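You operate a simulated robot arm through the tools that you are given. There is no shell and no other tool.

Carry out the task below with a simulated robot arm. There is one attempt and no reset: what you move stays moved.

TASK
Raise the bike's saddle to hole 4 and slide it fully forward.
Fine: pop-pin home, rail lever tight.

The check looks at the end state, three seconds after you hand in, the way a careful person would. Anything else that was tipped, shoved, dropped, spilled or broken makes it a failure.

THE ROBOT
A 6-joint arm with a four-finger gripper, fixed in place. Base frame: the origin is on the floor under the middle of its stand, x ahead of it, y to its left, z up. Readings come in m, rad, newtons and seconds.
It reaches about 1.012 m from its shoulder. Its first joint turns from -2.897 to 2.897 rad. Payload 3.43 kg.
The TCP is the grasp point between the finger pads, 0.03 m short of the fingertips. In the tool frame z runs along the fingers and y along their closing line. The gripper opens to 0.12 m; its body begins 0.085 m behind the TCP.
Orientation is that of the tool frame in the base frame, as a unit quaternion [x, y, z, w]. With the fingers straight down and closing along the base's y, the tool's x points along the base's -x, its y along +y and its z along -z.

THE INTERFACE
- The arm moves only by the tool servo_tool. Its argument "plan" is a list of rows, each a list of 7 numbers: the shift along the tool's x, y, z in m, then the turn, a rotation vector about the tool's x, y, z in rad, then the finger opening in m, from 0 to 0.12. In form: [[dx, dy, dz, wx, wy, wz, jaw], ...]. A call has 1 to 20 rows; each row shifts and turns the commanded pose from where the row before left it, along the tool's axes as they then stand. Each row takes 0.2 s and may step no farther than 0.05 m and 0.15 rad from the row before; otherwise, or with a gripper value out of range, the whole call is refused. Where a pose cannot be reached the arm comes as near as it can. A force on the tool above 70 N (or 10 N above the force at the start of the call, whichever is more), or a blocked arm, ends the call early, and 0.2 s more pass. The fingers move at their own pace (about 0.1362 m/s each) and stop on an object; they squeeze with about 37 N. The grip force told is the motor's: it shows also when the fingers shut on nothing. Time passes only in rows, and 0.2 s behind the last, so rows that do not move let the fingers close. It gives the time, the measured TCP pose, the force on the tool (base axes), the opening and the grip force at its end, in the units of the frame above (readings bear some noise), with the torque about the TCP (base axes, N m) and any sound that the robot's microphone picked up, and new pictures: "show" is both (left out), scene, wrist or none.
- Cameras (640 x 400 px; columns grow to the right, rows downward): "scene" is fixed at [0.0494, 0.6612, 1.3831]; the picture's right is [-1.00, -0.04, 0.00], its down [-0.03, 0.70, -0.71] and it looks along [0.03, -0.71, -0.70] (base axes); focal length 214 px, centre (320, 200). "wrist" rides on the gripper at [0.071, -0.017, -0.121] in the tool frame; the picture's right is [0.23, 0.97, 0.00], its down [-0.81, 0.19, -0.55] and it looks along [-0.54, 0.13, 0.83] (tool axes); focal length 275 px, centre (320, 200).
- point_at(camera, pixels): for up to 12 pixels [column, row] of the newest picture of that camera ("zoom" is the newest enlarged one), the place [x, y, z] in the base frame of the surface seen there, good to about 0.002 m, but the place of the scene camera against the robot may be out by one fixed shift of up to 0.025 m in any direction. The clock stands still meanwhile.
- inspect(camera, box): a new picture of the part [left, top, right, bottom] of that camera's present view, enlarged. The clock stands still meanwhile.
- sign_off(): hands the job in; it is judged then, once.

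Open the gripper and draw the arm clear of the work before you hand the job in, unless the task says otherwise.

The tools are called after "Request:" by a JSON object that holds its "api" and its "payload". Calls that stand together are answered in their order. servo_tool: Moves the arm, as the interface text tells. Its arguments: {"type":"object","properties":{"plan":{"type":"array","items":{"type":"array","items":{"type":"number"}}},"show":{"type":"string","enum":["both","scene","wrist","none"]}},"required":["plan"]} The other tools are called the same way: point_at (camera, pixels) gives the place of the surface under pixels of a picture; inspect (camera, box) takes an enlarged picture of a part of a camera's view; sign_off () hands the job in.

At the start:

```text
clock: 0.0
ee_pos: [0.0486, 0.4724, 1.1624]
tcp_rot: [0.0, 1.0, 0.001, 0.0]
ft_force: [-1.0, -0.5, -0.2]
moment: [-0.01, 0.01, 0.01]
opening: 0.12
gripper_force: 0.1
```

scene: 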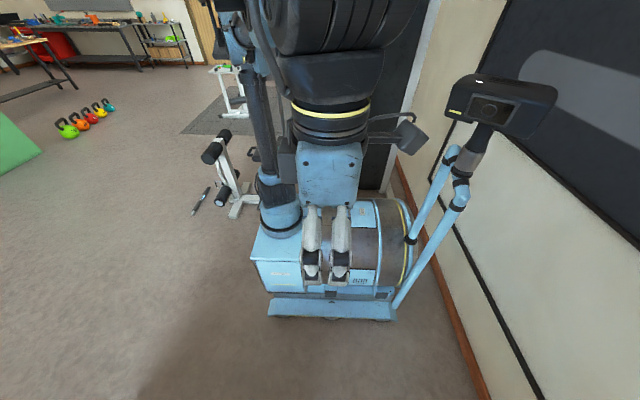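
wrist: 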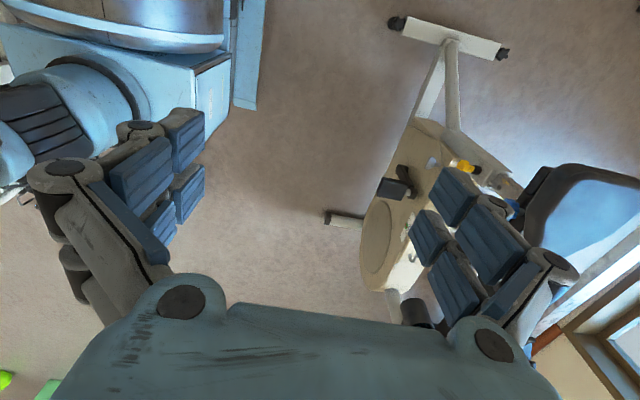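

The scene picture shows mainly the robot itself, while the wrist picture shows what appears to be an exercise bike with a blue saddle near (590,210) and a yellow knob near (465,167). I look closer at both before moving.

Request:
{"api": "inspect", "payload": {"camera": "wrist", "box": [320, 0, 640, 330]}}

Request:
{"api": "inspect", "payload": {"camera": "scene", "box": [160, 40, 480, 340]}}

Request:
{"api": "point_at", "payload": {"camera": "wrist", "pixels": [[465, 167], [590, 210], [540, 190], [515, 215], [400, 185], [375, 240], [430, 100], [450, 40], [345, 218], [480, 190], [410, 310], [620, 180]]}}

```text
1.21 times, centred on (480, 165) of wrist
```

zoom: 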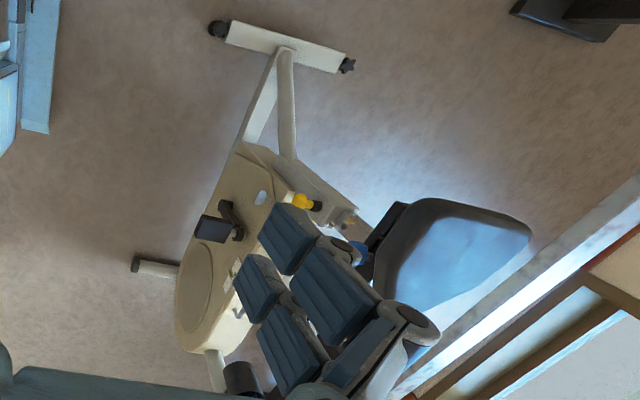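

```text
1.33 times, centred on (320, 190) of scene
```

zoom: 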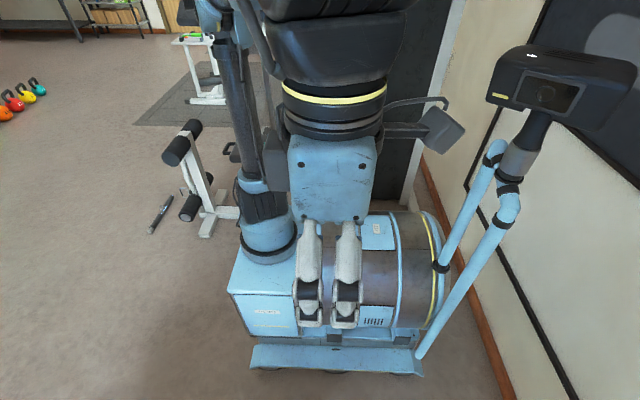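

```text
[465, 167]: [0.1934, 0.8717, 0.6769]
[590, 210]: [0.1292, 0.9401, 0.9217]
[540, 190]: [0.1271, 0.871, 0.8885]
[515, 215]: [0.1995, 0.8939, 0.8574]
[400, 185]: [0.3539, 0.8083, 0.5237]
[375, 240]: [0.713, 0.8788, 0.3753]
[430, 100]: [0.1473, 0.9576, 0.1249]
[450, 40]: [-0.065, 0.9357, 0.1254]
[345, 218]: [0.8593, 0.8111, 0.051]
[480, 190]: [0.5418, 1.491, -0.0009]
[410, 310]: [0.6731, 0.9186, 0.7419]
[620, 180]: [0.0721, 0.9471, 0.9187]
```

The wrist picture shows the bike lying along base x with saddle top near z≈0.92, and a yellow pop-pin knob at about [0.193, 0.872, 0.677] facing the robot side. I turn the tool to point along +y with the camera on top, to get an upright side view.

Request:
{"api": "servo_tool", "payload": {"plan": [[0, 0, 0, -0.08637, 0.08637, 0.08637, 0.12], [0, 0, 0, -0.08637, 0.08637, 0.08637, 0.12], [0, 0, 0, -0.08637, 0.08637, 0.08637, 0.12], [0, 0, 0, -0.08637, 0.08637, 0.08637, 0.12], [0, 0, 0, -0.08637, 0.08637, 0.08637, 0.12], [0, 0, 0, -0.08637, 0.08637, 0.08637, 0.12], [0, 0, 0, -0.08637, 0.08637, 0.08637, 0.12]]}}

```text
clock: 1.6
ee_pos: [0.0363, 0.472, 1.1618]
tcp_rot: [0.287, 0.867, 0.292, -0.284]
ft_force: [-0.9, 0.1, 0.2]
moment: [0.0, -0.01, 0.0]
opening: 0.12
gripper_force: 0.1
```

scene: 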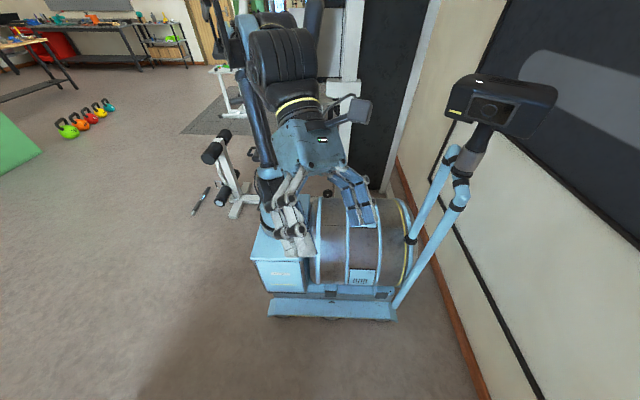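
wrist: 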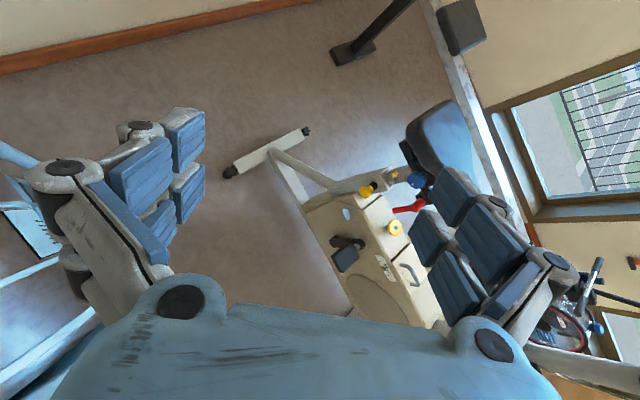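

The turn is going as planned; now a yellow knob (368,190), a second yellow dial (394,227), a red lever (408,207) and a small blue piece (415,178) show up. I finish the turn.

Request:
{"api": "servo_tool", "payload": {"plan": [[0, 0, 0, -0.08637, 0.08637, 0.08637, 0.12], [0, 0, 0, -0.08637, 0.08637, 0.08637, 0.12], [0, 0, 0, -0.08637, 0.08637, 0.08637, 0.12], [0, 0, 0, -0.08637, 0.08637, 0.08637, 0.12], [0, 0, 0, -0.08637, 0.08637, 0.08637, 0.12], [0, 0, 0, -0.08637, 0.08637, 0.08637, 0.12], [0, 0, 0, -0.08637, 0.08637, 0.08637, 0.12]]}}

```text
clock: 3.2
ee_pos: [0.224, 0.5164, 1.1699]
tcp_rot: [0.47, 0.522, 0.494, -0.512]
ft_force: [0.2, -0.9, 0.2]
moment: [-0.01, -0.02, 0.0]
opening: 0.12
gripper_force: 0.1
out of reach, approached as far as the arm can: row 3, 4, 5, 6, 7
```

scene: 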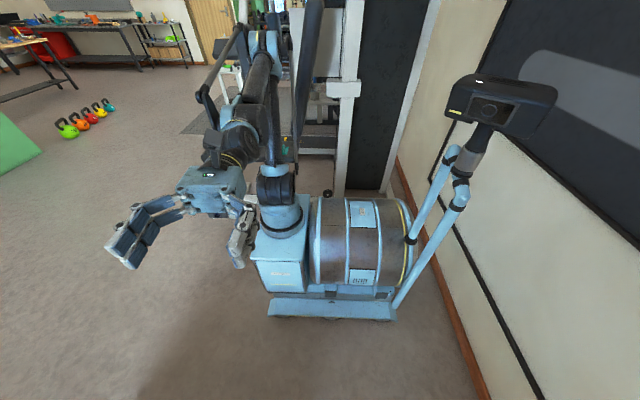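
wrist: 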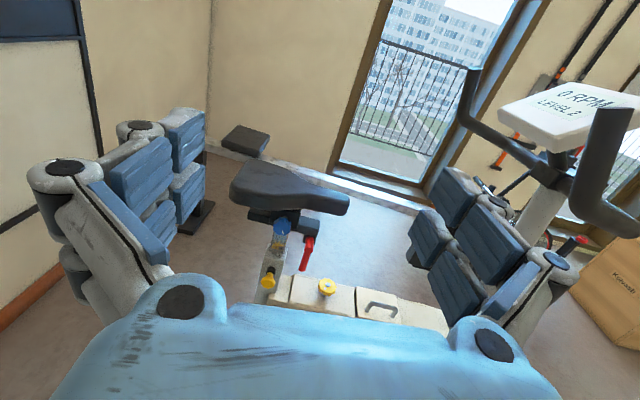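

Now the view is upright: saddle at (290,190), post with pop-pin knob at (268,278), red rail lever at (307,250), a yellow dial on the shroud at (326,288). I zoom in on the post and take points.

Request:
{"api": "inspect", "payload": {"camera": "wrist", "box": [210, 150, 370, 310]}}

Request:
{"api": "point_at", "payload": {"camera": "wrist", "pixels": [[268, 278], [307, 250], [304, 268], [326, 288], [280, 232], [262, 215], [300, 222], [240, 185], [340, 205], [285, 190], [285, 245], [270, 260]]}}

```text
2.50 times, centred on (290, 230) of wrist
```

zoom: 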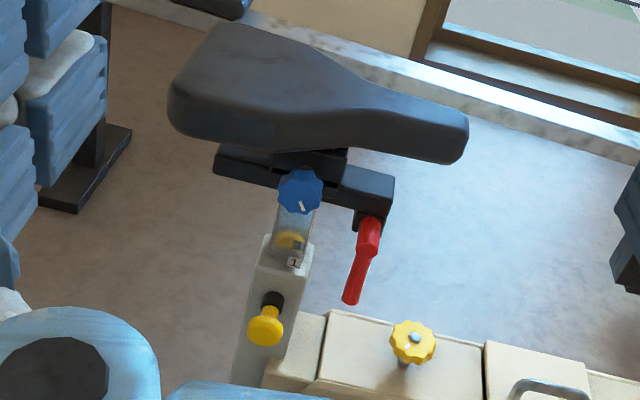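

```text
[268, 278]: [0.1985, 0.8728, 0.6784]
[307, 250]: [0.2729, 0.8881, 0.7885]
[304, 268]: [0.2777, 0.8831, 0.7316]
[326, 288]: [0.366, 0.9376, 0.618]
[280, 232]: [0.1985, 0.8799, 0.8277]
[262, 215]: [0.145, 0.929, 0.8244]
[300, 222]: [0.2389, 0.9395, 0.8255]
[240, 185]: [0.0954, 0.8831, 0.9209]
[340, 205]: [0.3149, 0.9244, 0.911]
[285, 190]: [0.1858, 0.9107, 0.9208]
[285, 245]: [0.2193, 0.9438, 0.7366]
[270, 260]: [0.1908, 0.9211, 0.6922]
```

The zoom shows a blue knob with a pointer mark (tilt, likely not mine), the red lever at [0.273,0.888,0.789], and the pop-pin at [0.1985,0.873,0.678] with a digit "1" on the post. I lower the tool to view the post straight on.

Request:
{"api": "servo_tool", "payload": {"plan": [[-0.05, 0, 0, 0, 0, 0, 0.12], [-0.05, 0, 0, 0, 0, 0, 0.12], [-0.05, 0, 0, 0, 0, 0, 0.12], [-0.05, 0, 0, 0, 0, 0, 0.12], [-0.05, 0, 0, 0, 0, 0, 0.12]]}}

```text
clock: 4.4
ee_pos: [0.2243, 0.5182, 0.9196]
tcp_rot: [0.473, 0.52, 0.496, -0.509]
ft_force: [-0.1, -0.5, -0.5]
moment: [0.04, 0.0, 0.01]
opening: 0.1196
gripper_force: 0.1
out of reach, approached as far as the arm can: row 5
```

scene: 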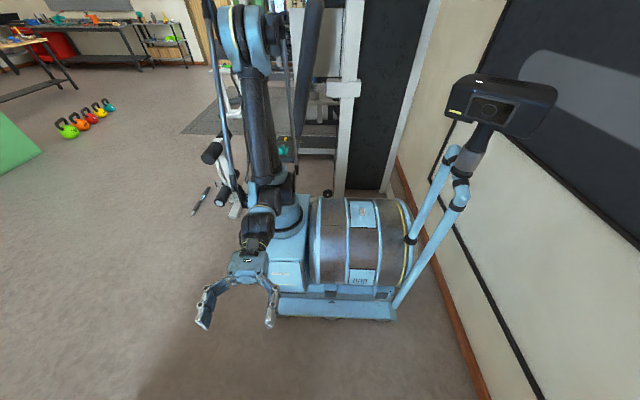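
wrist: 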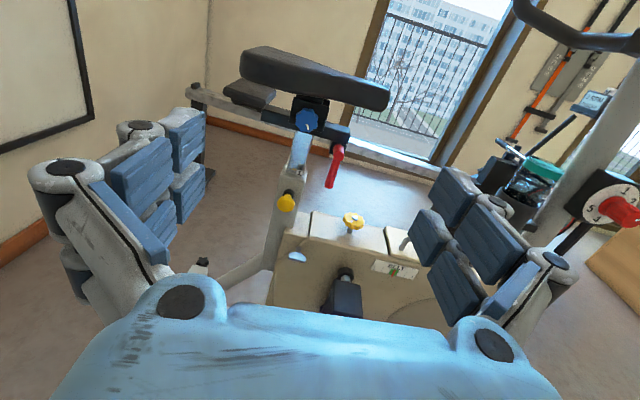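

The arm came down by 0.25 and the bike is well in view; row 5 was near the limit, likely because the wrist is tucked close to the column. I move outward along +y a bit and inspect the post.

Request:
{"api": "servo_tool", "payload": {"plan": [[0, -0.03, 0.05, 0, 0, 0, 0.12], [-0.04, -0.03, 0.05, 0, 0, 0, 0.12]], "show": "wrist"}}

Request:
{"api": "inspect", "payload": {"camera": "wrist", "box": [230, 40, 420, 240]}}

```text
refused: row 1 steps farther than a row can; nothing moved
```

```text
2.00 times, centred on (325, 140) of wrist
```

zoom: 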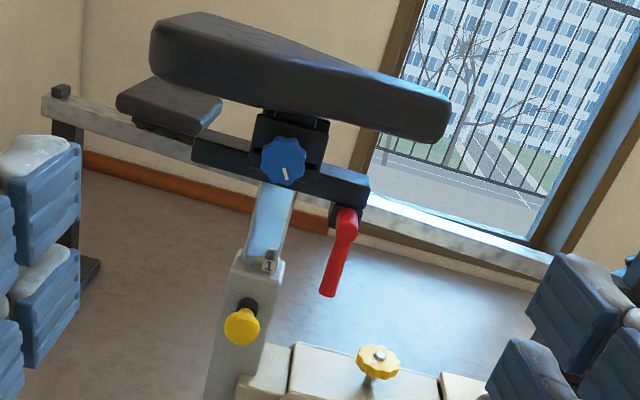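

The move was refused for step size. I use the zoom meanwhile to measure the rail, lever, knobs and post.

Request:
{"api": "point_at", "payload": {"camera": "zoom", "pixels": [[284, 160], [343, 225], [330, 285], [241, 328], [250, 305], [268, 267], [270, 225], [205, 150], [355, 190], [260, 130], [312, 140], [240, 265]]}}

Request:
{"api": "servo_tool", "payload": {"plan": [[0, -0.02, 0.045, 0, 0, 0, 0.12], [-0.02, -0.02, 0.04, 0, 0, 0, 0.12], [-0.02, 0, 0.03, 0, 0, 0, 0.12]], "show": "wrist"}}

```text
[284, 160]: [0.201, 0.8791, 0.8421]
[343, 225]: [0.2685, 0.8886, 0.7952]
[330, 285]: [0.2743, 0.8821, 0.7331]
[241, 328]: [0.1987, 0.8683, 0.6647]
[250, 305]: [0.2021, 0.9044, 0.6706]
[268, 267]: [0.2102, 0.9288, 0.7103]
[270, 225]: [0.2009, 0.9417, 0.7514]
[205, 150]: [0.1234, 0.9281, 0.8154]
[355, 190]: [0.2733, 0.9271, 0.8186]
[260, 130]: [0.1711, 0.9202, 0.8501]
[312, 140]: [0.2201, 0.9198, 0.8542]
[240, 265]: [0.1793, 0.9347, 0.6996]
```

```text
clock: 5.2
ee_pos: [0.1754, 0.617, 0.8832]
tcp_rot: [0.471, 0.522, 0.494, -0.511]
ft_force: [-0.6, -0.2, -0.2]
moment: [0.01, 0.02, -0.02]
opening: 0.12
gripper_force: 0.0
out of reach, approached as far as the arm can: row 1
```

wrist: 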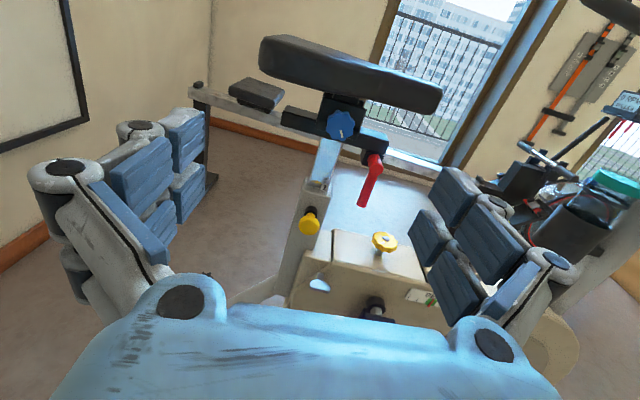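

The view is clear now. I come lower and slightly closer for reading the post's numbers and the lever shape.

Request:
{"api": "servo_tool", "payload": {"plan": [[-0.045, 0.005, 0.015, 0, 0, 0, 0.12], [-0.045, 0.005, 0.015, 0, 0, 0, 0.12], [-0.045, 0.005, 0.01, 0, 0, 0, 0.12]], "show": "wrist"}}

Request:
{"api": "inspect", "payload": {"camera": "wrist", "box": [240, 20, 440, 220]}}

```text
clock: 6.0
ee_pos: [0.1922, 0.6963, 0.8209]
tcp_rot: [0.471, 0.522, 0.494, -0.512]
ft_force: [0.2, -0.6, 0.1]
moment: [-0.01, 0.0, 0.02]
opening: 0.1197
gripper_force: 0.1
out of reach, approached as far as the arm can: row 1, 2, 3
```

wrist: 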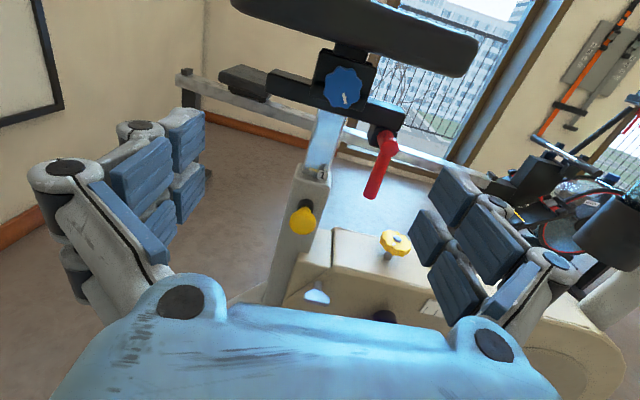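

```text
2.00 times, centred on (340, 120) of wrist
```

zoom: 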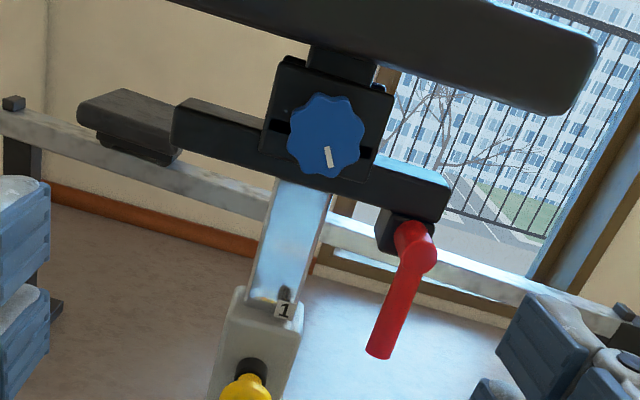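

The arm cannot get as low as commanded at this tilt (z 0.82). I zoom harder on the post's label and lever from here.

Request:
{"api": "inspect", "payload": {"camera": "wrist", "box": [280, 140, 360, 240]}}

Request:
{"api": "inspect", "payload": {"camera": "wrist", "box": [320, 50, 440, 210]}}

Request:
{"api": "point_at", "payload": {"camera": "scene", "pixels": [[280, 215], [275, 240], [295, 270], [285, 195], [258, 120], [252, 40], [248, 262], [255, 235]]}}

```text
4.00 times, centred on (320, 190) of wrist
```

zoom: 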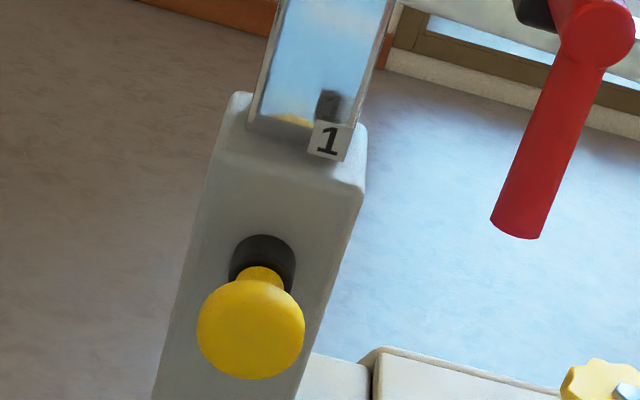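

```text
2.50 times, centred on (380, 130) of wrist
```

zoom: 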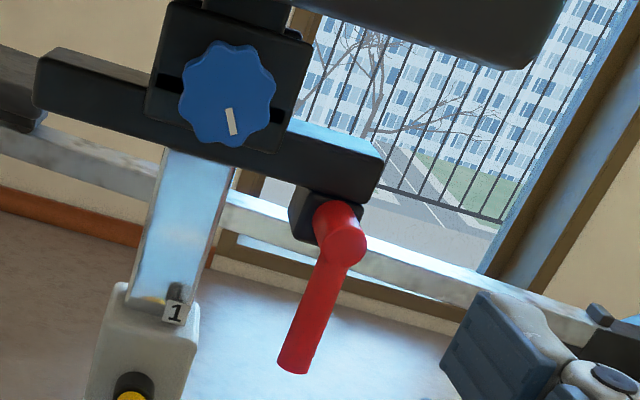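

```text
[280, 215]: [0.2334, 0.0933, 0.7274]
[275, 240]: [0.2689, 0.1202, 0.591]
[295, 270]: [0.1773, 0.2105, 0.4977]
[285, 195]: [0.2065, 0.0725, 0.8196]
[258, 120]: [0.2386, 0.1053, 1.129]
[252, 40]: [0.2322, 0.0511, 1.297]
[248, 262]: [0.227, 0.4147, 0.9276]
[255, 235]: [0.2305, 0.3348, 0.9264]
```

The tag reads "1" at the sleeve top, so the post is presumably at hole 1; the lever hangs down from under the rail's front end. I measure the post's slant, rail, carriage and lever points precisely.

Request:
{"api": "point_at", "payload": {"camera": "wrist", "pixels": [[328, 118], [320, 140], [314, 160], [305, 190], [292, 240], [282, 285], [330, 120], [272, 80], [400, 118], [385, 135], [382, 155], [371, 190]]}}

Request:
{"api": "point_at", "payload": {"camera": "wrist", "pixels": [[302, 220], [302, 210], [294, 215], [312, 222], [305, 204], [342, 88], [320, 75], [370, 90], [321, 175], [395, 243], [318, 297], [385, 150]]}}

```text
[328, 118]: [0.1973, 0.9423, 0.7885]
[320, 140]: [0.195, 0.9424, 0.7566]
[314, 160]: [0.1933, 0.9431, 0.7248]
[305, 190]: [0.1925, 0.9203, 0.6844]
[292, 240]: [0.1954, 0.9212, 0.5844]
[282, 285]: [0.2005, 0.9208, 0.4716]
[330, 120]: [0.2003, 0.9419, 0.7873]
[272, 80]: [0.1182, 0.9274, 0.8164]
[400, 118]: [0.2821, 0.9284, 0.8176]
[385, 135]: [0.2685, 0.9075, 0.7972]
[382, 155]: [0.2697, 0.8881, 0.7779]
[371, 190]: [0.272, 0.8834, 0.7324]
```

```text
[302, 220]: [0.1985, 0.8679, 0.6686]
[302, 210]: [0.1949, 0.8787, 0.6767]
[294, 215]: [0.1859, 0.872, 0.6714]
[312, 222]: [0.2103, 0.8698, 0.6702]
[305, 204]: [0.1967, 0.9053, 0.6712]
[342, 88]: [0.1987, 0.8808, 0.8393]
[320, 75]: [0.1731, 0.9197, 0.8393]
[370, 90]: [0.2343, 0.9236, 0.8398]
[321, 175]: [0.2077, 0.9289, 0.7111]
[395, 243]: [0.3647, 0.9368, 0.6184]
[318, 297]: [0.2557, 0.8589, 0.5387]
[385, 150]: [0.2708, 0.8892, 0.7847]
```

The post is vertical; knob axis is x≈0.1985, z≈0.669, front face y≈0.868, sleeve face y≈0.92, lever from z≈0.80 down to 0.73 at x≈0.27. I straighten the tool and go to a stand-off in front of the knob.

Request:
{"api": "servo_tool", "payload": {"plan": [[0, 0, 0.04, -0.07, -0.013, 0.033, 0.08], [-0.02, 0.009, 0.03, 0, 0, 0, 0.08], [-0.04, 0, 0.005, 0, 0, 0, 0.08], [-0.04, 0, 0, 0, 0, 0, 0.08], [-0.04, 0, 0, 0, 0, 0, 0.08], [-0.01, 0, 0, 0, 0, 0, 0.08]], "show": "both"}}

```text
clock: 7.4
ee_pos: [0.1923, 0.8192, 0.7141]
tcp_rot: [0.502, 0.5, 0.5, -0.498]
ft_force: [0.6, -0.4, 0.1]
moment: [0.02, -0.01, 0.01]
opening: 0.08
gripper_force: 0.0
out of reach, approached as far as the arm can: row 3, 4, 5, 6
```

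scene: 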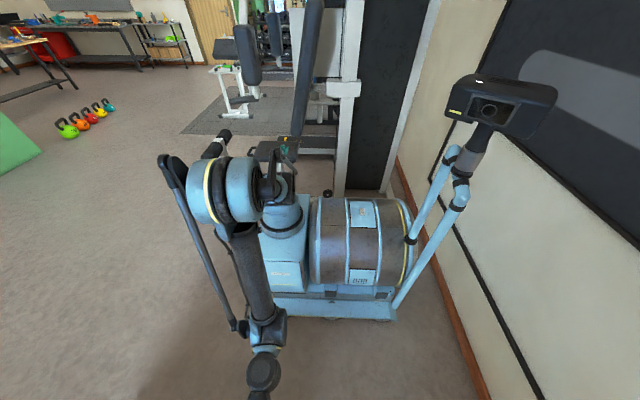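
wrist: 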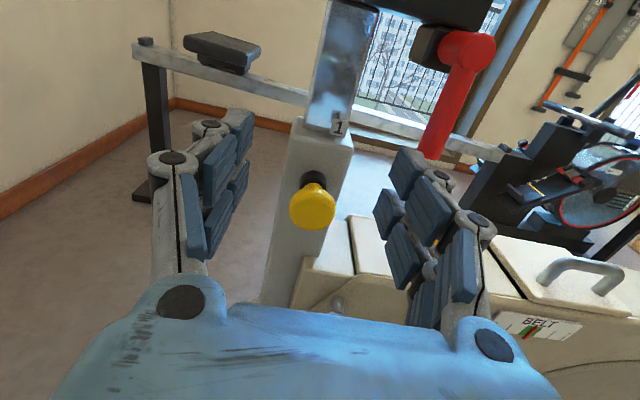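

The tool slid along a reach limit to [0.192, 0.819, 0.714]; a downward pitch should relieve it. I measure the shroud top near the knob and my own finger pads to judge clearances.

Request:
{"api": "point_at", "payload": {"camera": "wrist", "pixels": [[330, 255], [325, 285], [370, 250], [312, 205], [300, 215], [325, 215], [245, 125], [240, 185], [205, 195], [190, 240], [378, 200], [395, 165]]}}

Request:
{"api": "inspect", "payload": {"camera": "wrist", "box": [250, 100, 400, 300]}}

```text
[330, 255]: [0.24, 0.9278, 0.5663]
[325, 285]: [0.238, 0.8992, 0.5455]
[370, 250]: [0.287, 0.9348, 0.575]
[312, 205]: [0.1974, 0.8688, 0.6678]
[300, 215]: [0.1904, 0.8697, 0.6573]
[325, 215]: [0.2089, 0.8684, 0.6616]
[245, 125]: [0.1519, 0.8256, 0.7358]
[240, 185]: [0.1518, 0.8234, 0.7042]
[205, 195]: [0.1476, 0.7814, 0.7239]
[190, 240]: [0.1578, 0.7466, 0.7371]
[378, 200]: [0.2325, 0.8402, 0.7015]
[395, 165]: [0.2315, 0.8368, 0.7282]
```

```text
2.00 times, centred on (325, 200) of wrist
```

zoom: 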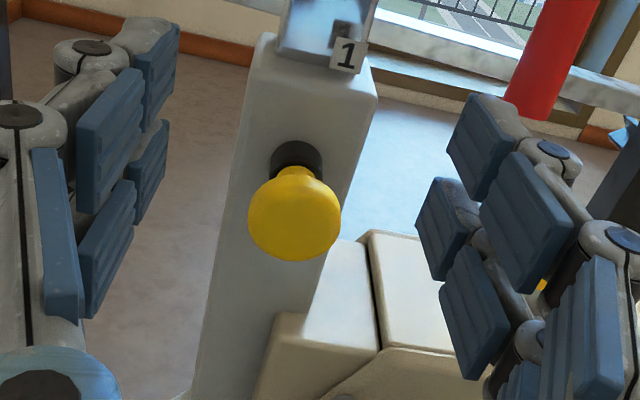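

Clearances look good: shroud top is at z≈0.57, knob disc spans z≈0.653–0.683, and finger pads straddle it. I pitch the tool down about 0.4 rad and go to just ahead of the knob.

Request:
{"api": "servo_tool", "payload": {"plan": [[0, 0.003, -0.01, 0, -0.1333, 0, 0.08], [0, 0.003, -0.008, 0, -0.1333, 0, 0.08], [0, 0, 0, 0, -0.1333, 0, 0.08], [-0.015, 0, 0.022, 0, 0, 0, 0.08], [-0.0138, 0, 0.022, 0, 0, 0, 0.08]], "show": "wrist"}}

```text
clock: 8.6
ee_pos: [0.2029, 0.8378, 0.6765]
tcp_rot: [0.581, 0.57, 0.415, -0.406]
ft_force: [0.5, 0.4, -0.1]
moment: [0.01, 0.01, 0.01]
opening: 0.0798
gripper_force: 0.1
out of reach, approached as far as the arm can: row 1
```

wrist: 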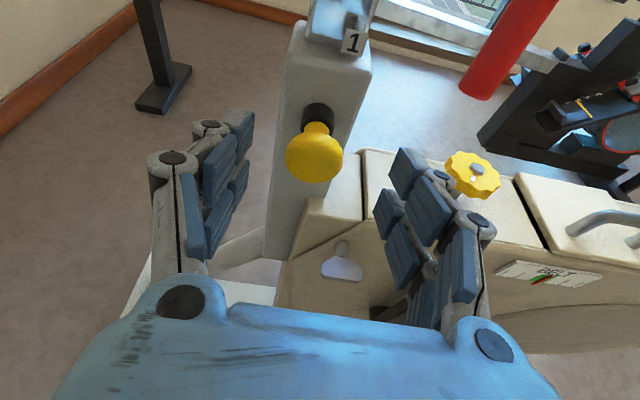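

Pitching worked; the knob sits between the open fingers at (314,158). I advance so the pads are beside the knob, then check.

Request:
{"api": "servo_tool", "payload": {"plan": [[0.0019, -0.0023, 0.0184, 0, 0, 0, 0.08], [0.0018, -0.0022, 0.0184, 0, 0, 0, 0.08]], "show": "wrist"}}

```text
clock: 9.2
ee_pos: [0.1957, 0.875, 0.6685]
tcp_rot: [0.581, 0.571, 0.414, -0.406]
ft_force: [-0.7, 0.2, -0.7]
moment: [0.01, -0.01, -0.01]
opening: 0.08
gripper_force: 0.1
```

wrist: 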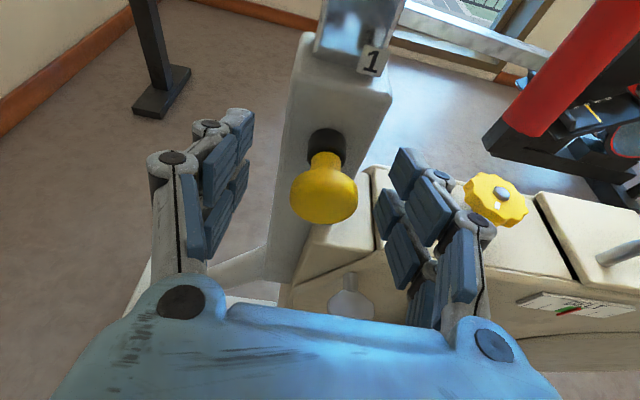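

The knob (324,187) lies between the pads; I shift 3 mm to centre and close on it.

Request:
{"api": "servo_tool", "payload": {"plan": [[0, 0.003, 0, 0, 0, 0, 0.05], [0, 0, 0, 0, 0, 0, 0.02], [0, 0, 0, 0, 0, 0, 0.02], [0, 0, 0, 0, 0, 0, 0.015]], "show": "wrist"}}

```text
clock: 10.2
ee_pos: [0.1995, 0.8737, 0.6688]
tcp_rot: [0.581, 0.571, 0.415, -0.406]
ft_force: [-0.8, -1.6, -0.1]
moment: [-0.08, 0.03, 0.11]
opening: 0.0353
gripper_force: 44.8
```

wrist: 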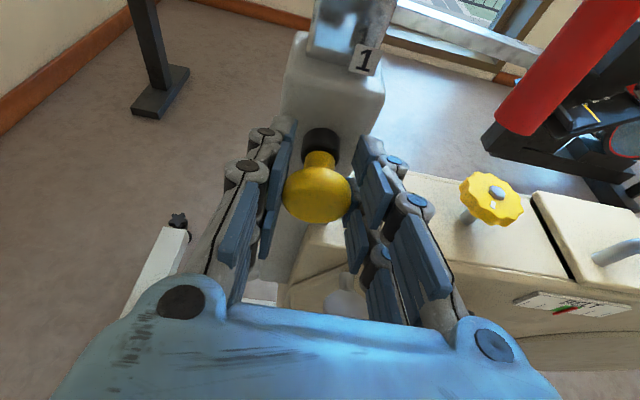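

The knob is gripped (opening 0.0353, 44.8 N). I pull gently straight out along −y in small steps and watch the force and sound.

Request:
{"api": "servo_tool", "payload": {"plan": [[-0.0016, 0, -0.0047, 0, 0, 0, 0.015], [-0.0016, 0, -0.0047, 0, 0, 0, 0.015]], "show": "wrist"}}

```text
clock: 10.8
ee_pos: [0.1995, 0.865, 0.6699]
tcp_rot: [0.58, 0.572, 0.413, -0.407]
ft_force: [-2.7, 4.9, -19.9]
moment: [0.11, 0.03, 0.12]
opening: 0.0351
gripper_force: 45.1
```

wrist: 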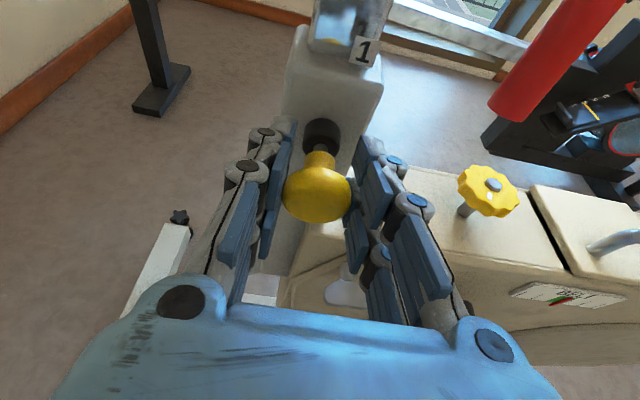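

The pin comes out: 9 mm, a shaft shows behind the knob at (320,145), spring force only about 5 N. I keep pulling, correcting about 1 mm downward to take off the side load.

Request:
{"api": "servo_tool", "payload": {"plan": [[-0.0026, 0, -0.0044, 0, 0, 0, 0.015], [-0.002, 0, -0.0047, 0, 0, 0, 0.015]], "show": "wrist"}}

```text
clock: 11.4
ee_pos: [0.2003, 0.8559, 0.6689]
tcp_rot: [0.581, 0.571, 0.415, -0.406]
ft_force: [-0.4, 29.0, -9.6]
moment: [-0.3, 0.04, 0.11]
opening: 0.0351
gripper_force: 44.6
```

wrist: 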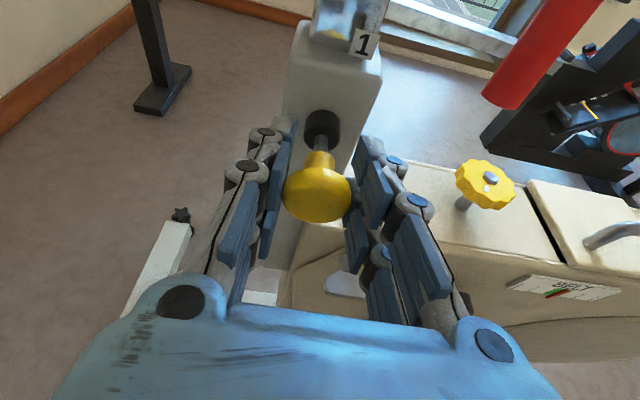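

Force rose to 29 N at 18 mm of travel, probably the end stop. I zoom in on the pin's shaft and collar for a twist-lock feature.

Request:
{"api": "inspect", "payload": {"camera": "wrist", "box": [280, 90, 370, 230]}}

Request:
{"api": "point_at", "payload": {"camera": "wrist", "pixels": [[320, 140], [318, 165], [320, 112], [320, 128]]}}

```text
2.86 times, centred on (325, 160) of wrist
```

zoom: 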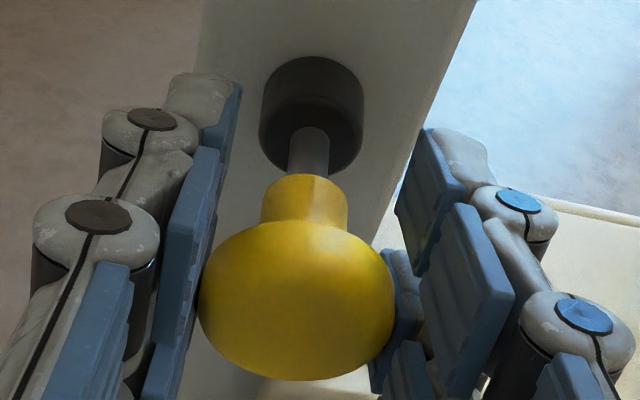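

```text
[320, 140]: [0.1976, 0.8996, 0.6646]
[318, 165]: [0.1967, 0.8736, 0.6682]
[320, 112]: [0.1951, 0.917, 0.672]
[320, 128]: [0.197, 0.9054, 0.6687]
```

No slot is visible on the shaft or collar. I open the fingers to find out whether the pin holds by itself when pulled out.

Request:
{"api": "servo_tool", "payload": {"plan": [[0, 0, 0, 0, 0, 0, 0.06], [0, 0, 0, 0, 0, 0, 0.08], [0, 0, 0, 0, 0, 0, 0.08]], "show": "wrist"}}

Request:
{"api": "point_at", "payload": {"camera": "wrist", "pixels": [[320, 140], [318, 165], [320, 185], [320, 112], [320, 128]]}}

```text
clock: 12.2
ee_pos: [0.2006, 0.8555, 0.6686]
tcp_rot: [0.58, 0.571, 0.414, -0.407]
ft_force: [0.8, -0.4, 0.0]
moment: [0.0, -0.03, 0.02]
opening: 0.0798
gripper_force: 0.0
```

wrist: 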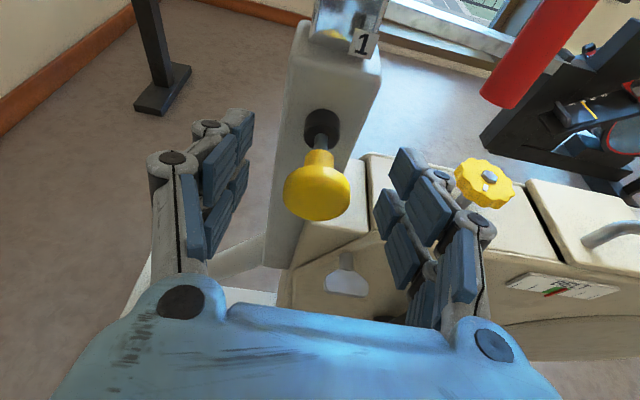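

```text
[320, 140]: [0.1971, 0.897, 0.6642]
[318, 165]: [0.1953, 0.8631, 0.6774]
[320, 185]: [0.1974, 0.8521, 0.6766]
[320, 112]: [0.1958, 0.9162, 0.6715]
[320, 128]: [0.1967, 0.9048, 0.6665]
```

The pin stays out by itself (knob face now y≈0.85), so it latches. I back the tool away, straighten it and rise to look at the red lever.

Request:
{"api": "servo_tool", "payload": {"plan": [[0, 0, -0.04, 0, 0, 0, 0.08], [0.02, 0, -0.04, 0, 0, 0, 0.08], [0.04, 0.02, 0, 0, 0.1, 0, 0.08], [0.04, 0.02, 0, 0, 0.1, 0, 0.08], [0.0, 0.02, 0, 0, 0.125, 0, 0.08]], "show": "both"}}

Request:
{"api": "inspect", "payload": {"camera": "wrist", "box": [240, 20, 440, 220]}}

```text
clock: 13.4
ee_pos: [0.2635, 0.8056, 0.7874]
tcp_rot: [0.504, 0.5, 0.501, -0.495]
ft_force: [-0.1, -0.3, 0.1]
moment: [0.0, -0.02, -0.01]
opening: 0.0801
gripper_force: 0.1
```

scene: 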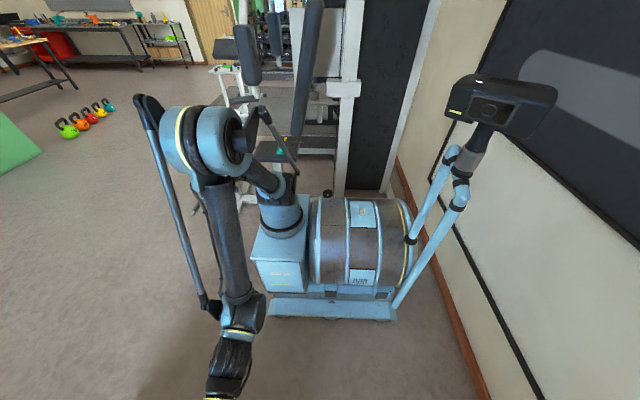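
wrist: 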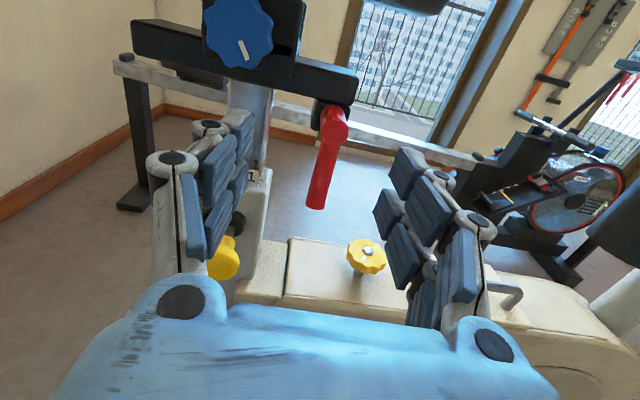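

```text
2.00 times, centred on (340, 120) of wrist
```

zoom: 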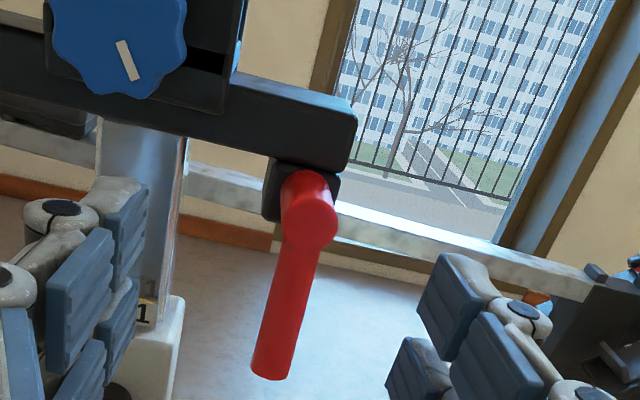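

The lever hub is at (333,120) and its end at (317,205) in the wrist picture. I measure it precisely.

Request:
{"api": "point_at", "payload": {"camera": "wrist", "pixels": [[336, 122], [333, 112], [328, 150], [321, 180], [316, 203], [313, 165], [340, 150], [308, 200], [326, 203], [322, 108], [350, 120], [345, 90]]}}

```text
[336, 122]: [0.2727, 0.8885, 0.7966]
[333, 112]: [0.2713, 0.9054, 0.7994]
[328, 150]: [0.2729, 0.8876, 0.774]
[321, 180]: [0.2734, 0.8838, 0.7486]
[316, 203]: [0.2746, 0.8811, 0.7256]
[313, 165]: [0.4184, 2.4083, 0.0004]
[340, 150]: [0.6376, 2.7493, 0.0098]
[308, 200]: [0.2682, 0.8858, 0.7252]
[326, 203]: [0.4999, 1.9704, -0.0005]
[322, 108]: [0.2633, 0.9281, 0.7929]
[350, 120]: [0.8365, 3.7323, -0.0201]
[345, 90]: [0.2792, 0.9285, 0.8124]
```

The handle hangs from pivot (x≈0.272, z≈0.796) to z≈0.722, centre y≈0.893. I approach horizontally with jaw 0.06 to straddle the handle at z≈0.745.

Request:
{"api": "servo_tool", "payload": {"plan": [[-0.0425, 0.0095, 0, 0, 0, 0, 0.06], [0, 0, 0.035, 0, 0, 0, 0.06], [0, 0, 0.03, 0, 0, 0, 0.06]], "show": "wrist"}}

```text
clock: 14.2
ee_pos: [0.2718, 0.8691, 0.7435]
tcp_rot: [0.506, 0.496, 0.505, -0.494]
ft_force: [-0.4, 0.2, 0.5]
moment: [-0.04, 0.04, 0.01]
opening: 0.0603
gripper_force: 0.1
```

wrist: 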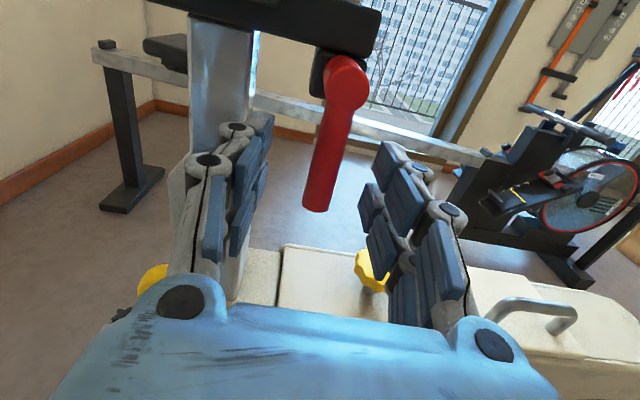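

The handle is between the open fingers. I advance 22 mm more and close on it.

Request:
{"api": "servo_tool", "payload": {"plan": [[0, 0, 0.022, 0, 0, 0, 0.06], [0, 0, 0, 0, 0, 0, 0.03], [0, 0, 0, 0, 0, 0, 0.005], [0, 0, 0, 0, 0, 0, 0.005]], "show": "wrist"}}

```text
clock: 15.2
ee_pos: [0.2748, 0.8893, 0.745]
tcp_rot: [0.506, 0.497, 0.503, -0.493]
ft_force: [26.9, 11.4, 7.2]
moment: [-0.24, 0.44, -0.12]
opening: 0.0168
gripper_force: 45.3
```

wrist: 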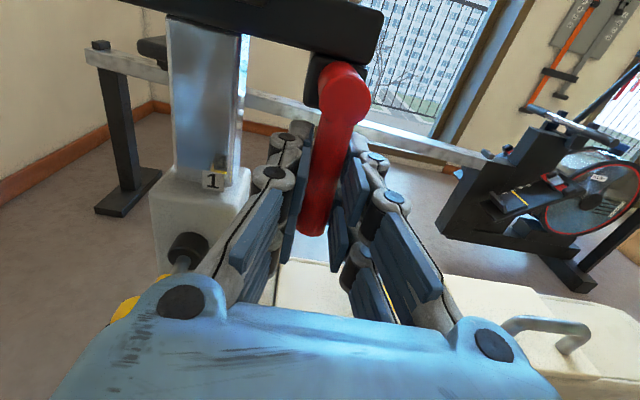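

The lever is gripped (opening 0.0168) and pushes back with 27 N toward +x. I try turning it about its pivot with the free end moving forward (+x), two small steps, and watch the readings.

Request:
{"api": "servo_tool", "payload": {"plan": [[0.0002, 0.0052, 0, 0, 0, -0.1, 0.005], [0.0002, 0.0052, 0, 0, 0, -0.1, 0.005]], "show": "wrist"}}

```text
clock: 15.8
ee_pos: [0.2809, 0.8922, 0.7453]
tcp_rot: [0.457, 0.542, 0.553, -0.438]
ft_force: [54.8, -9.3, -4.1]
moment: [0.79, 2.33, -0.29]
opening: 0.0192
gripper_force: 44.9
out of reach, approached as far as the arm can: row 2
```

wrist: 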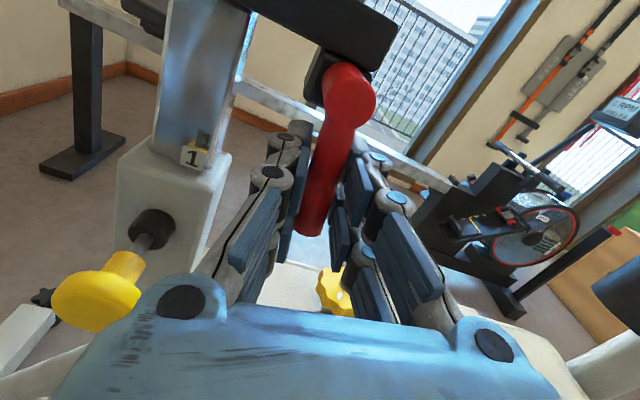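

The gripper rolled 0.2 rad but x moved only 6 mm (row 2 hit a reach limit), so the side force is from the mismatch. I check how far the lever itself turned.

Request:
{"api": "point_at", "payload": {"camera": "wrist", "pixels": [[348, 92], [335, 125], [325, 160], [315, 195], [306, 225], [312, 210]]}}

Request:
{"api": "inspect", "payload": {"camera": "wrist", "box": [220, 20, 440, 260]}}

```text
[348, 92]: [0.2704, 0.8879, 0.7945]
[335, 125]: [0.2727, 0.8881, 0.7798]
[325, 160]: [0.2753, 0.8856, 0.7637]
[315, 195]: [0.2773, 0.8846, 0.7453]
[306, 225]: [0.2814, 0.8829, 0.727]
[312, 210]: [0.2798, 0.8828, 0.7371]
```

```text
1.67 times, centred on (330, 140) of wrist
```

zoom: 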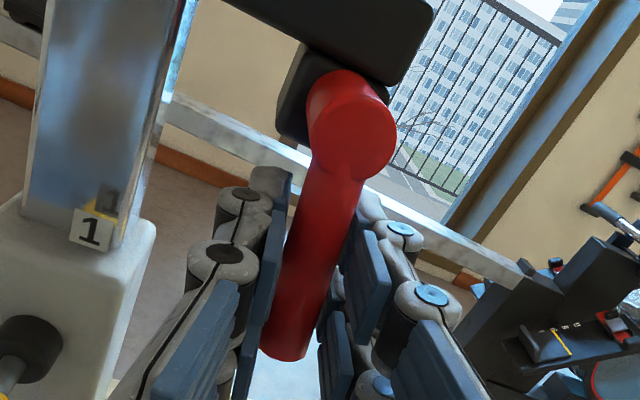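

The lever turned about 0.13 rad (end now at x≈0.281), so it moves in this direction, but my wrist roll seems near a limit. I open the fingers a bit to see whether the lever stays put.

Request:
{"api": "servo_tool", "payload": {"plan": [[0, 0, 0, 0, 0, 0, 0.03], [0, 0, 0, 0, 0, 0, 0.05]], "show": "both"}}

Request:
{"api": "point_at", "payload": {"camera": "wrist", "pixels": [[348, 92], [335, 125], [325, 160], [315, 195], [306, 225]]}}

```text
clock: 16.4
ee_pos: [0.2767, 0.8914, 0.7466]
tcp_rot: [0.455, 0.543, 0.553, -0.439]
ft_force: [-0.5, -0.4, -0.4]
moment: [0.0, 0.0, 0.01]
opening: 0.05
gripper_force: 0.1
```

scene: 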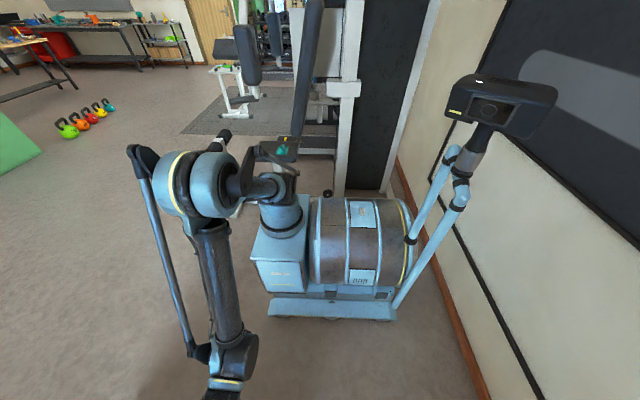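
wrist: 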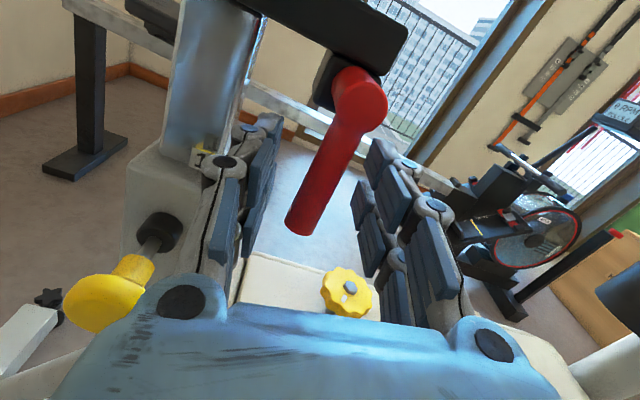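

```text
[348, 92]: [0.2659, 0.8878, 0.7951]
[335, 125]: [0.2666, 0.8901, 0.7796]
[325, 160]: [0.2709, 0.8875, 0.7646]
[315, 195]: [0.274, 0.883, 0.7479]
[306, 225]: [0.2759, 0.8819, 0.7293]
```

Released, the lever stays at its new angle, so it holds by friction. I measure its centreline again.

Request:
{"api": "point_at", "payload": {"camera": "wrist", "pixels": [[362, 95], [350, 125], [338, 155], [322, 185], [308, 215], [300, 228], [296, 222], [318, 225]]}}

```text
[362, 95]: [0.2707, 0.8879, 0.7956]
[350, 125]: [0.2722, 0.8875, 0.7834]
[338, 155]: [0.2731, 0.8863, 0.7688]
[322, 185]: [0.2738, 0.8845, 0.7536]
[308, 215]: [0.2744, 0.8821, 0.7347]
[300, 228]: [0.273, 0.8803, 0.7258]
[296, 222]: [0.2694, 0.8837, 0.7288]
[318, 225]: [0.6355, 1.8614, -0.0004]
```

The centreline now reads only ≈0.06 rad from vertical, so the lever sprang mostly back: that forward motion may be against a stop. I set the roll back to zero, then push the handle gently with one finger pad toward −x to test the other direction.

Request:
{"api": "servo_tool", "payload": {"plan": [[0, -0.001, 0, 0, 0, 0.1, 0.05], [-0.008, -0.003, 0, 0, 0, 0.1, 0.05], [0, -0.01, 0, 0, 0, 0, 0.05], [0, -0.006, 0, 0, 0, 0, 0.05]], "show": "wrist"}}

```text
clock: 17.4
ee_pos: [0.2608, 0.8926, 0.7393]
tcp_rot: [0.506, 0.499, 0.501, -0.494]
ft_force: [0.2, -0.2, 0.1]
moment: [0.01, 0.02, -0.02]
opening: 0.05
gripper_force: 0.1
out of reach, approached as far as the arm can: row 4
```

wrist: 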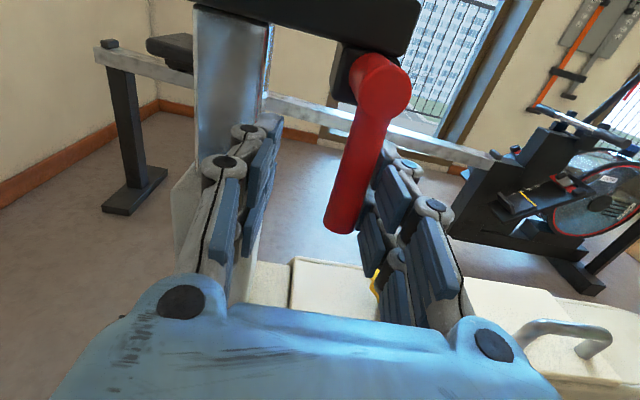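

No contact yet (force ≈0; TCP x 0.2608). I keep moving toward −x in small steps until the right pad pushes the lever.

Request:
{"api": "servo_tool", "payload": {"plan": [[0, -0.004, 0, 0, 0, 0, 0.05], [0, -0.004, 0, 0, 0, 0, 0.05]], "show": "wrist"}}

```text
clock: 18.0
ee_pos: [0.2516, 0.8933, 0.738]
tcp_rot: [0.507, 0.498, 0.502, -0.493]
ft_force: [24.5, 10.5, 2.4]
moment: [-0.26, 0.52, 0.32]
opening: 0.0621
gripper_force: 11.1
```

wrist: 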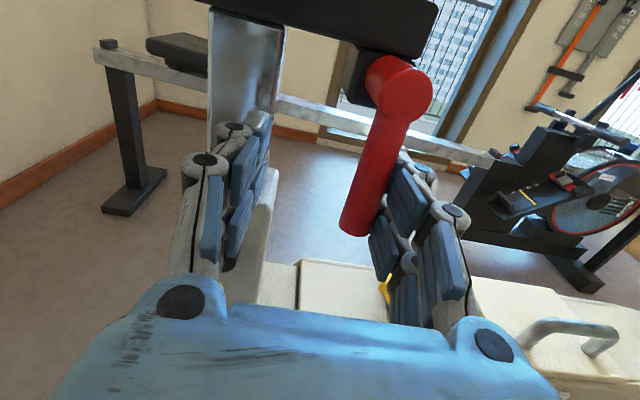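

The right pad touches with 24.5 N and pushes the fingers open a little, while the lever does not move visibly. I re-centre, grip it near its end, and try the rearward turn with matched roll.

Request:
{"api": "servo_tool", "payload": {"plan": [[0, 0.011, 0, 0, 0, 0, 0.05], [0, 0.011, 0, 0, 0, 0, 0.05], [0, 0, 0, 0, 0, 0, 0.02], [0, 0, 0, 0, 0, 0, 0.005], [0, 0, 0, 0, 0, 0, 0.005]], "show": "wrist"}}

```text
clock: 19.2
ee_pos: [0.2673, 0.8936, 0.7386]
tcp_rot: [0.506, 0.496, 0.504, -0.494]
ft_force: [44.7, 1.2, 1.1]
moment: [-0.21, 0.8, 0.03]
opening: 0.0311
gripper_force: 22.4
out of reach, approached as far as the arm can: row 2
```

wrist: 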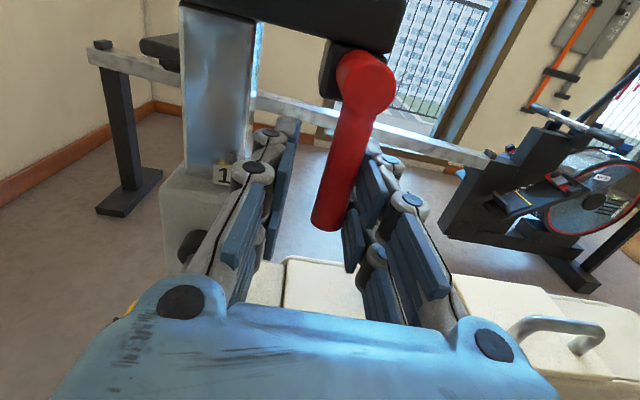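

The right pad presses the lever with 45 N toward −x and it does not give way. I measure the lever's angle under this load.

Request:
{"api": "point_at", "payload": {"camera": "wrist", "pixels": [[372, 88], [360, 120], [350, 150], [340, 180], [328, 215], [366, 105]]}}

Request:
{"api": "inspect", "payload": {"camera": "wrist", "box": [260, 20, 440, 260]}}

```text
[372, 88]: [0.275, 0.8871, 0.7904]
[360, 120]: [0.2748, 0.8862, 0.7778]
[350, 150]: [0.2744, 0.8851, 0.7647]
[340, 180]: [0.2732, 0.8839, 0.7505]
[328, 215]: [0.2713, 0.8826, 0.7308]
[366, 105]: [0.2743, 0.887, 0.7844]
```

```text
1.67 times, centred on (350, 140) of wrist
```

zoom: 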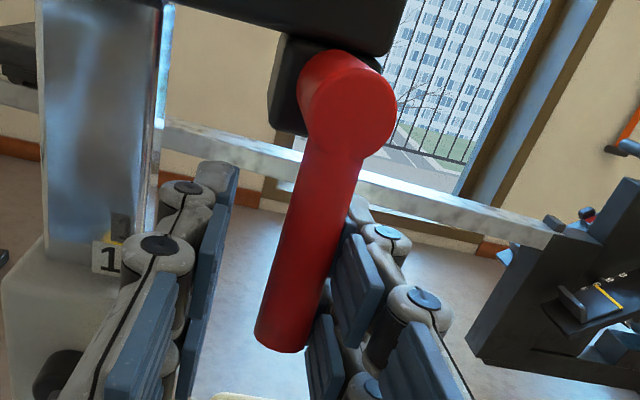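

Under this load the lever only flexed to about −0.06 rad, so neither side gave way yet; a right-hand clamp would loosen with the end moving forward (+x). I release, back off, and test in free space how far the wrist can roll in the negative sense.

Request:
{"api": "servo_tool", "payload": {"plan": [[0, 0, 0, 0, 0, 0, 0.06], [0, 0.004, 0, 0, 0, 0, 0.06], [0, 0, -0.04, 0, 0, 0, 0.06], [0, 0, -0.04, 0, 0, 0, 0.06], [0, 0, 0, 0, 0, -0.15, 0.06], [0, 0, 0, 0, 0, -0.15, 0.06], [0, 0, 0, 0, 0, -0.15, 0.06]], "show": "wrist"}}

```text
clock: 20.8
ee_pos: [0.2694, 0.8123, 0.7381]
tcp_rot: [0.38, 0.598, 0.602, -0.369]
ft_force: [0.1, -0.6, -0.6]
moment: [-0.01, -0.05, -0.01]
opening: 0.0601
gripper_force: 0.0
```

wrist: 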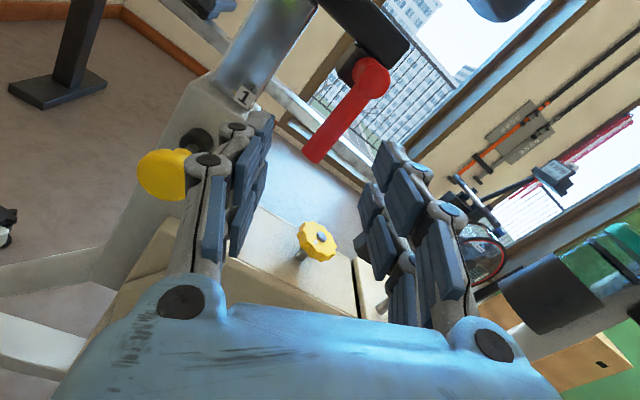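

Rolling −0.45 rad works without any limit here, so roll is not the problem. I roll further to see the room available.

Request:
{"api": "servo_tool", "payload": {"plan": [[0, 0, 0, 0, 0, -0.15, 0.06], [0, 0, 0, 0, 0, -0.15, 0.06], [0, 0, 0, 0, 0, -0.15, 0.06], [0, 0, 0, 0, 0, -0.15, 0.06], [0, 0, 0, 0, 0, -0.15, 0.06]], "show": "wrist"}}

```text
clock: 22.0
ee_pos: [0.27, 0.8136, 0.7398]
tcp_rot: [0.135, 0.695, 0.695, -0.124]
ft_force: [-0.5, 0.0, -0.8]
moment: [0.0, 0.0, -0.01]
opening: 0.0599
gripper_force: 0.1
```

wrist: 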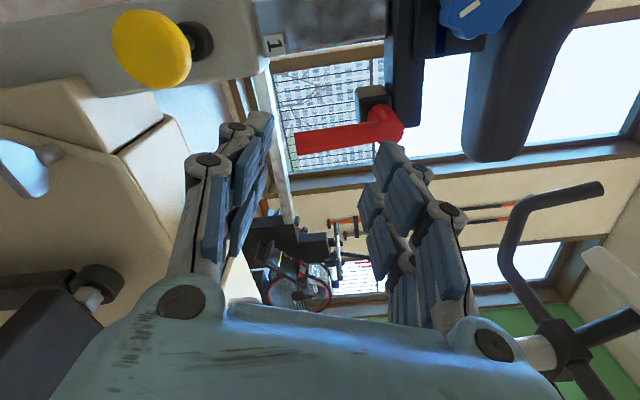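

Roll range is ample. I roll back to upright and pitch the tool down 0.3 rad, which frees the arm from its limit, then look again.

Request:
{"api": "servo_tool", "payload": {"plan": [[0, 0, 0, 0, 0, 0.15, 0.06], [0, 0, 0, 0, 0, 0.15, 0.06], [0, 0, 0, 0, 0, 0.15, 0.06], [0, 0, 0, 0, 0, 0.15, 0.06], [0, 0, 0, 0, 0, 0.15, 0.06], [0, 0, 0, 0, 0, 0.15, 0.06], [0, 0, 0, 0, 0, 0.15, 0.06], [0, 0, 0, 0, 0, 0.15, 0.06], [0, 0, 0, 0, -0.15, 0, 0.06], [0.01, 0.003, 0, 0, -0.15, 0, 0.06]], "show": "wrist"}}

```text
clock: 24.2
ee_pos: [0.2765, 0.8135, 0.7498]
tcp_rot: [0.571, 0.57, 0.42, -0.415]
ft_force: [0.4, 0.1, 0.6]
moment: [0.01, 0.02, 0.01]
opening: 0.06
gripper_force: 0.1
out of reach, approached as far as the arm can: row 10
```

wrist: 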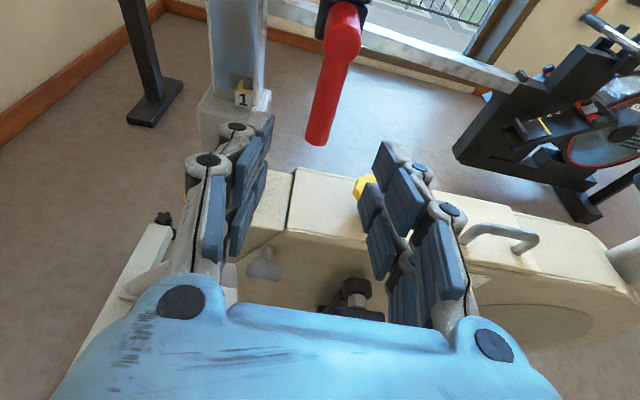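

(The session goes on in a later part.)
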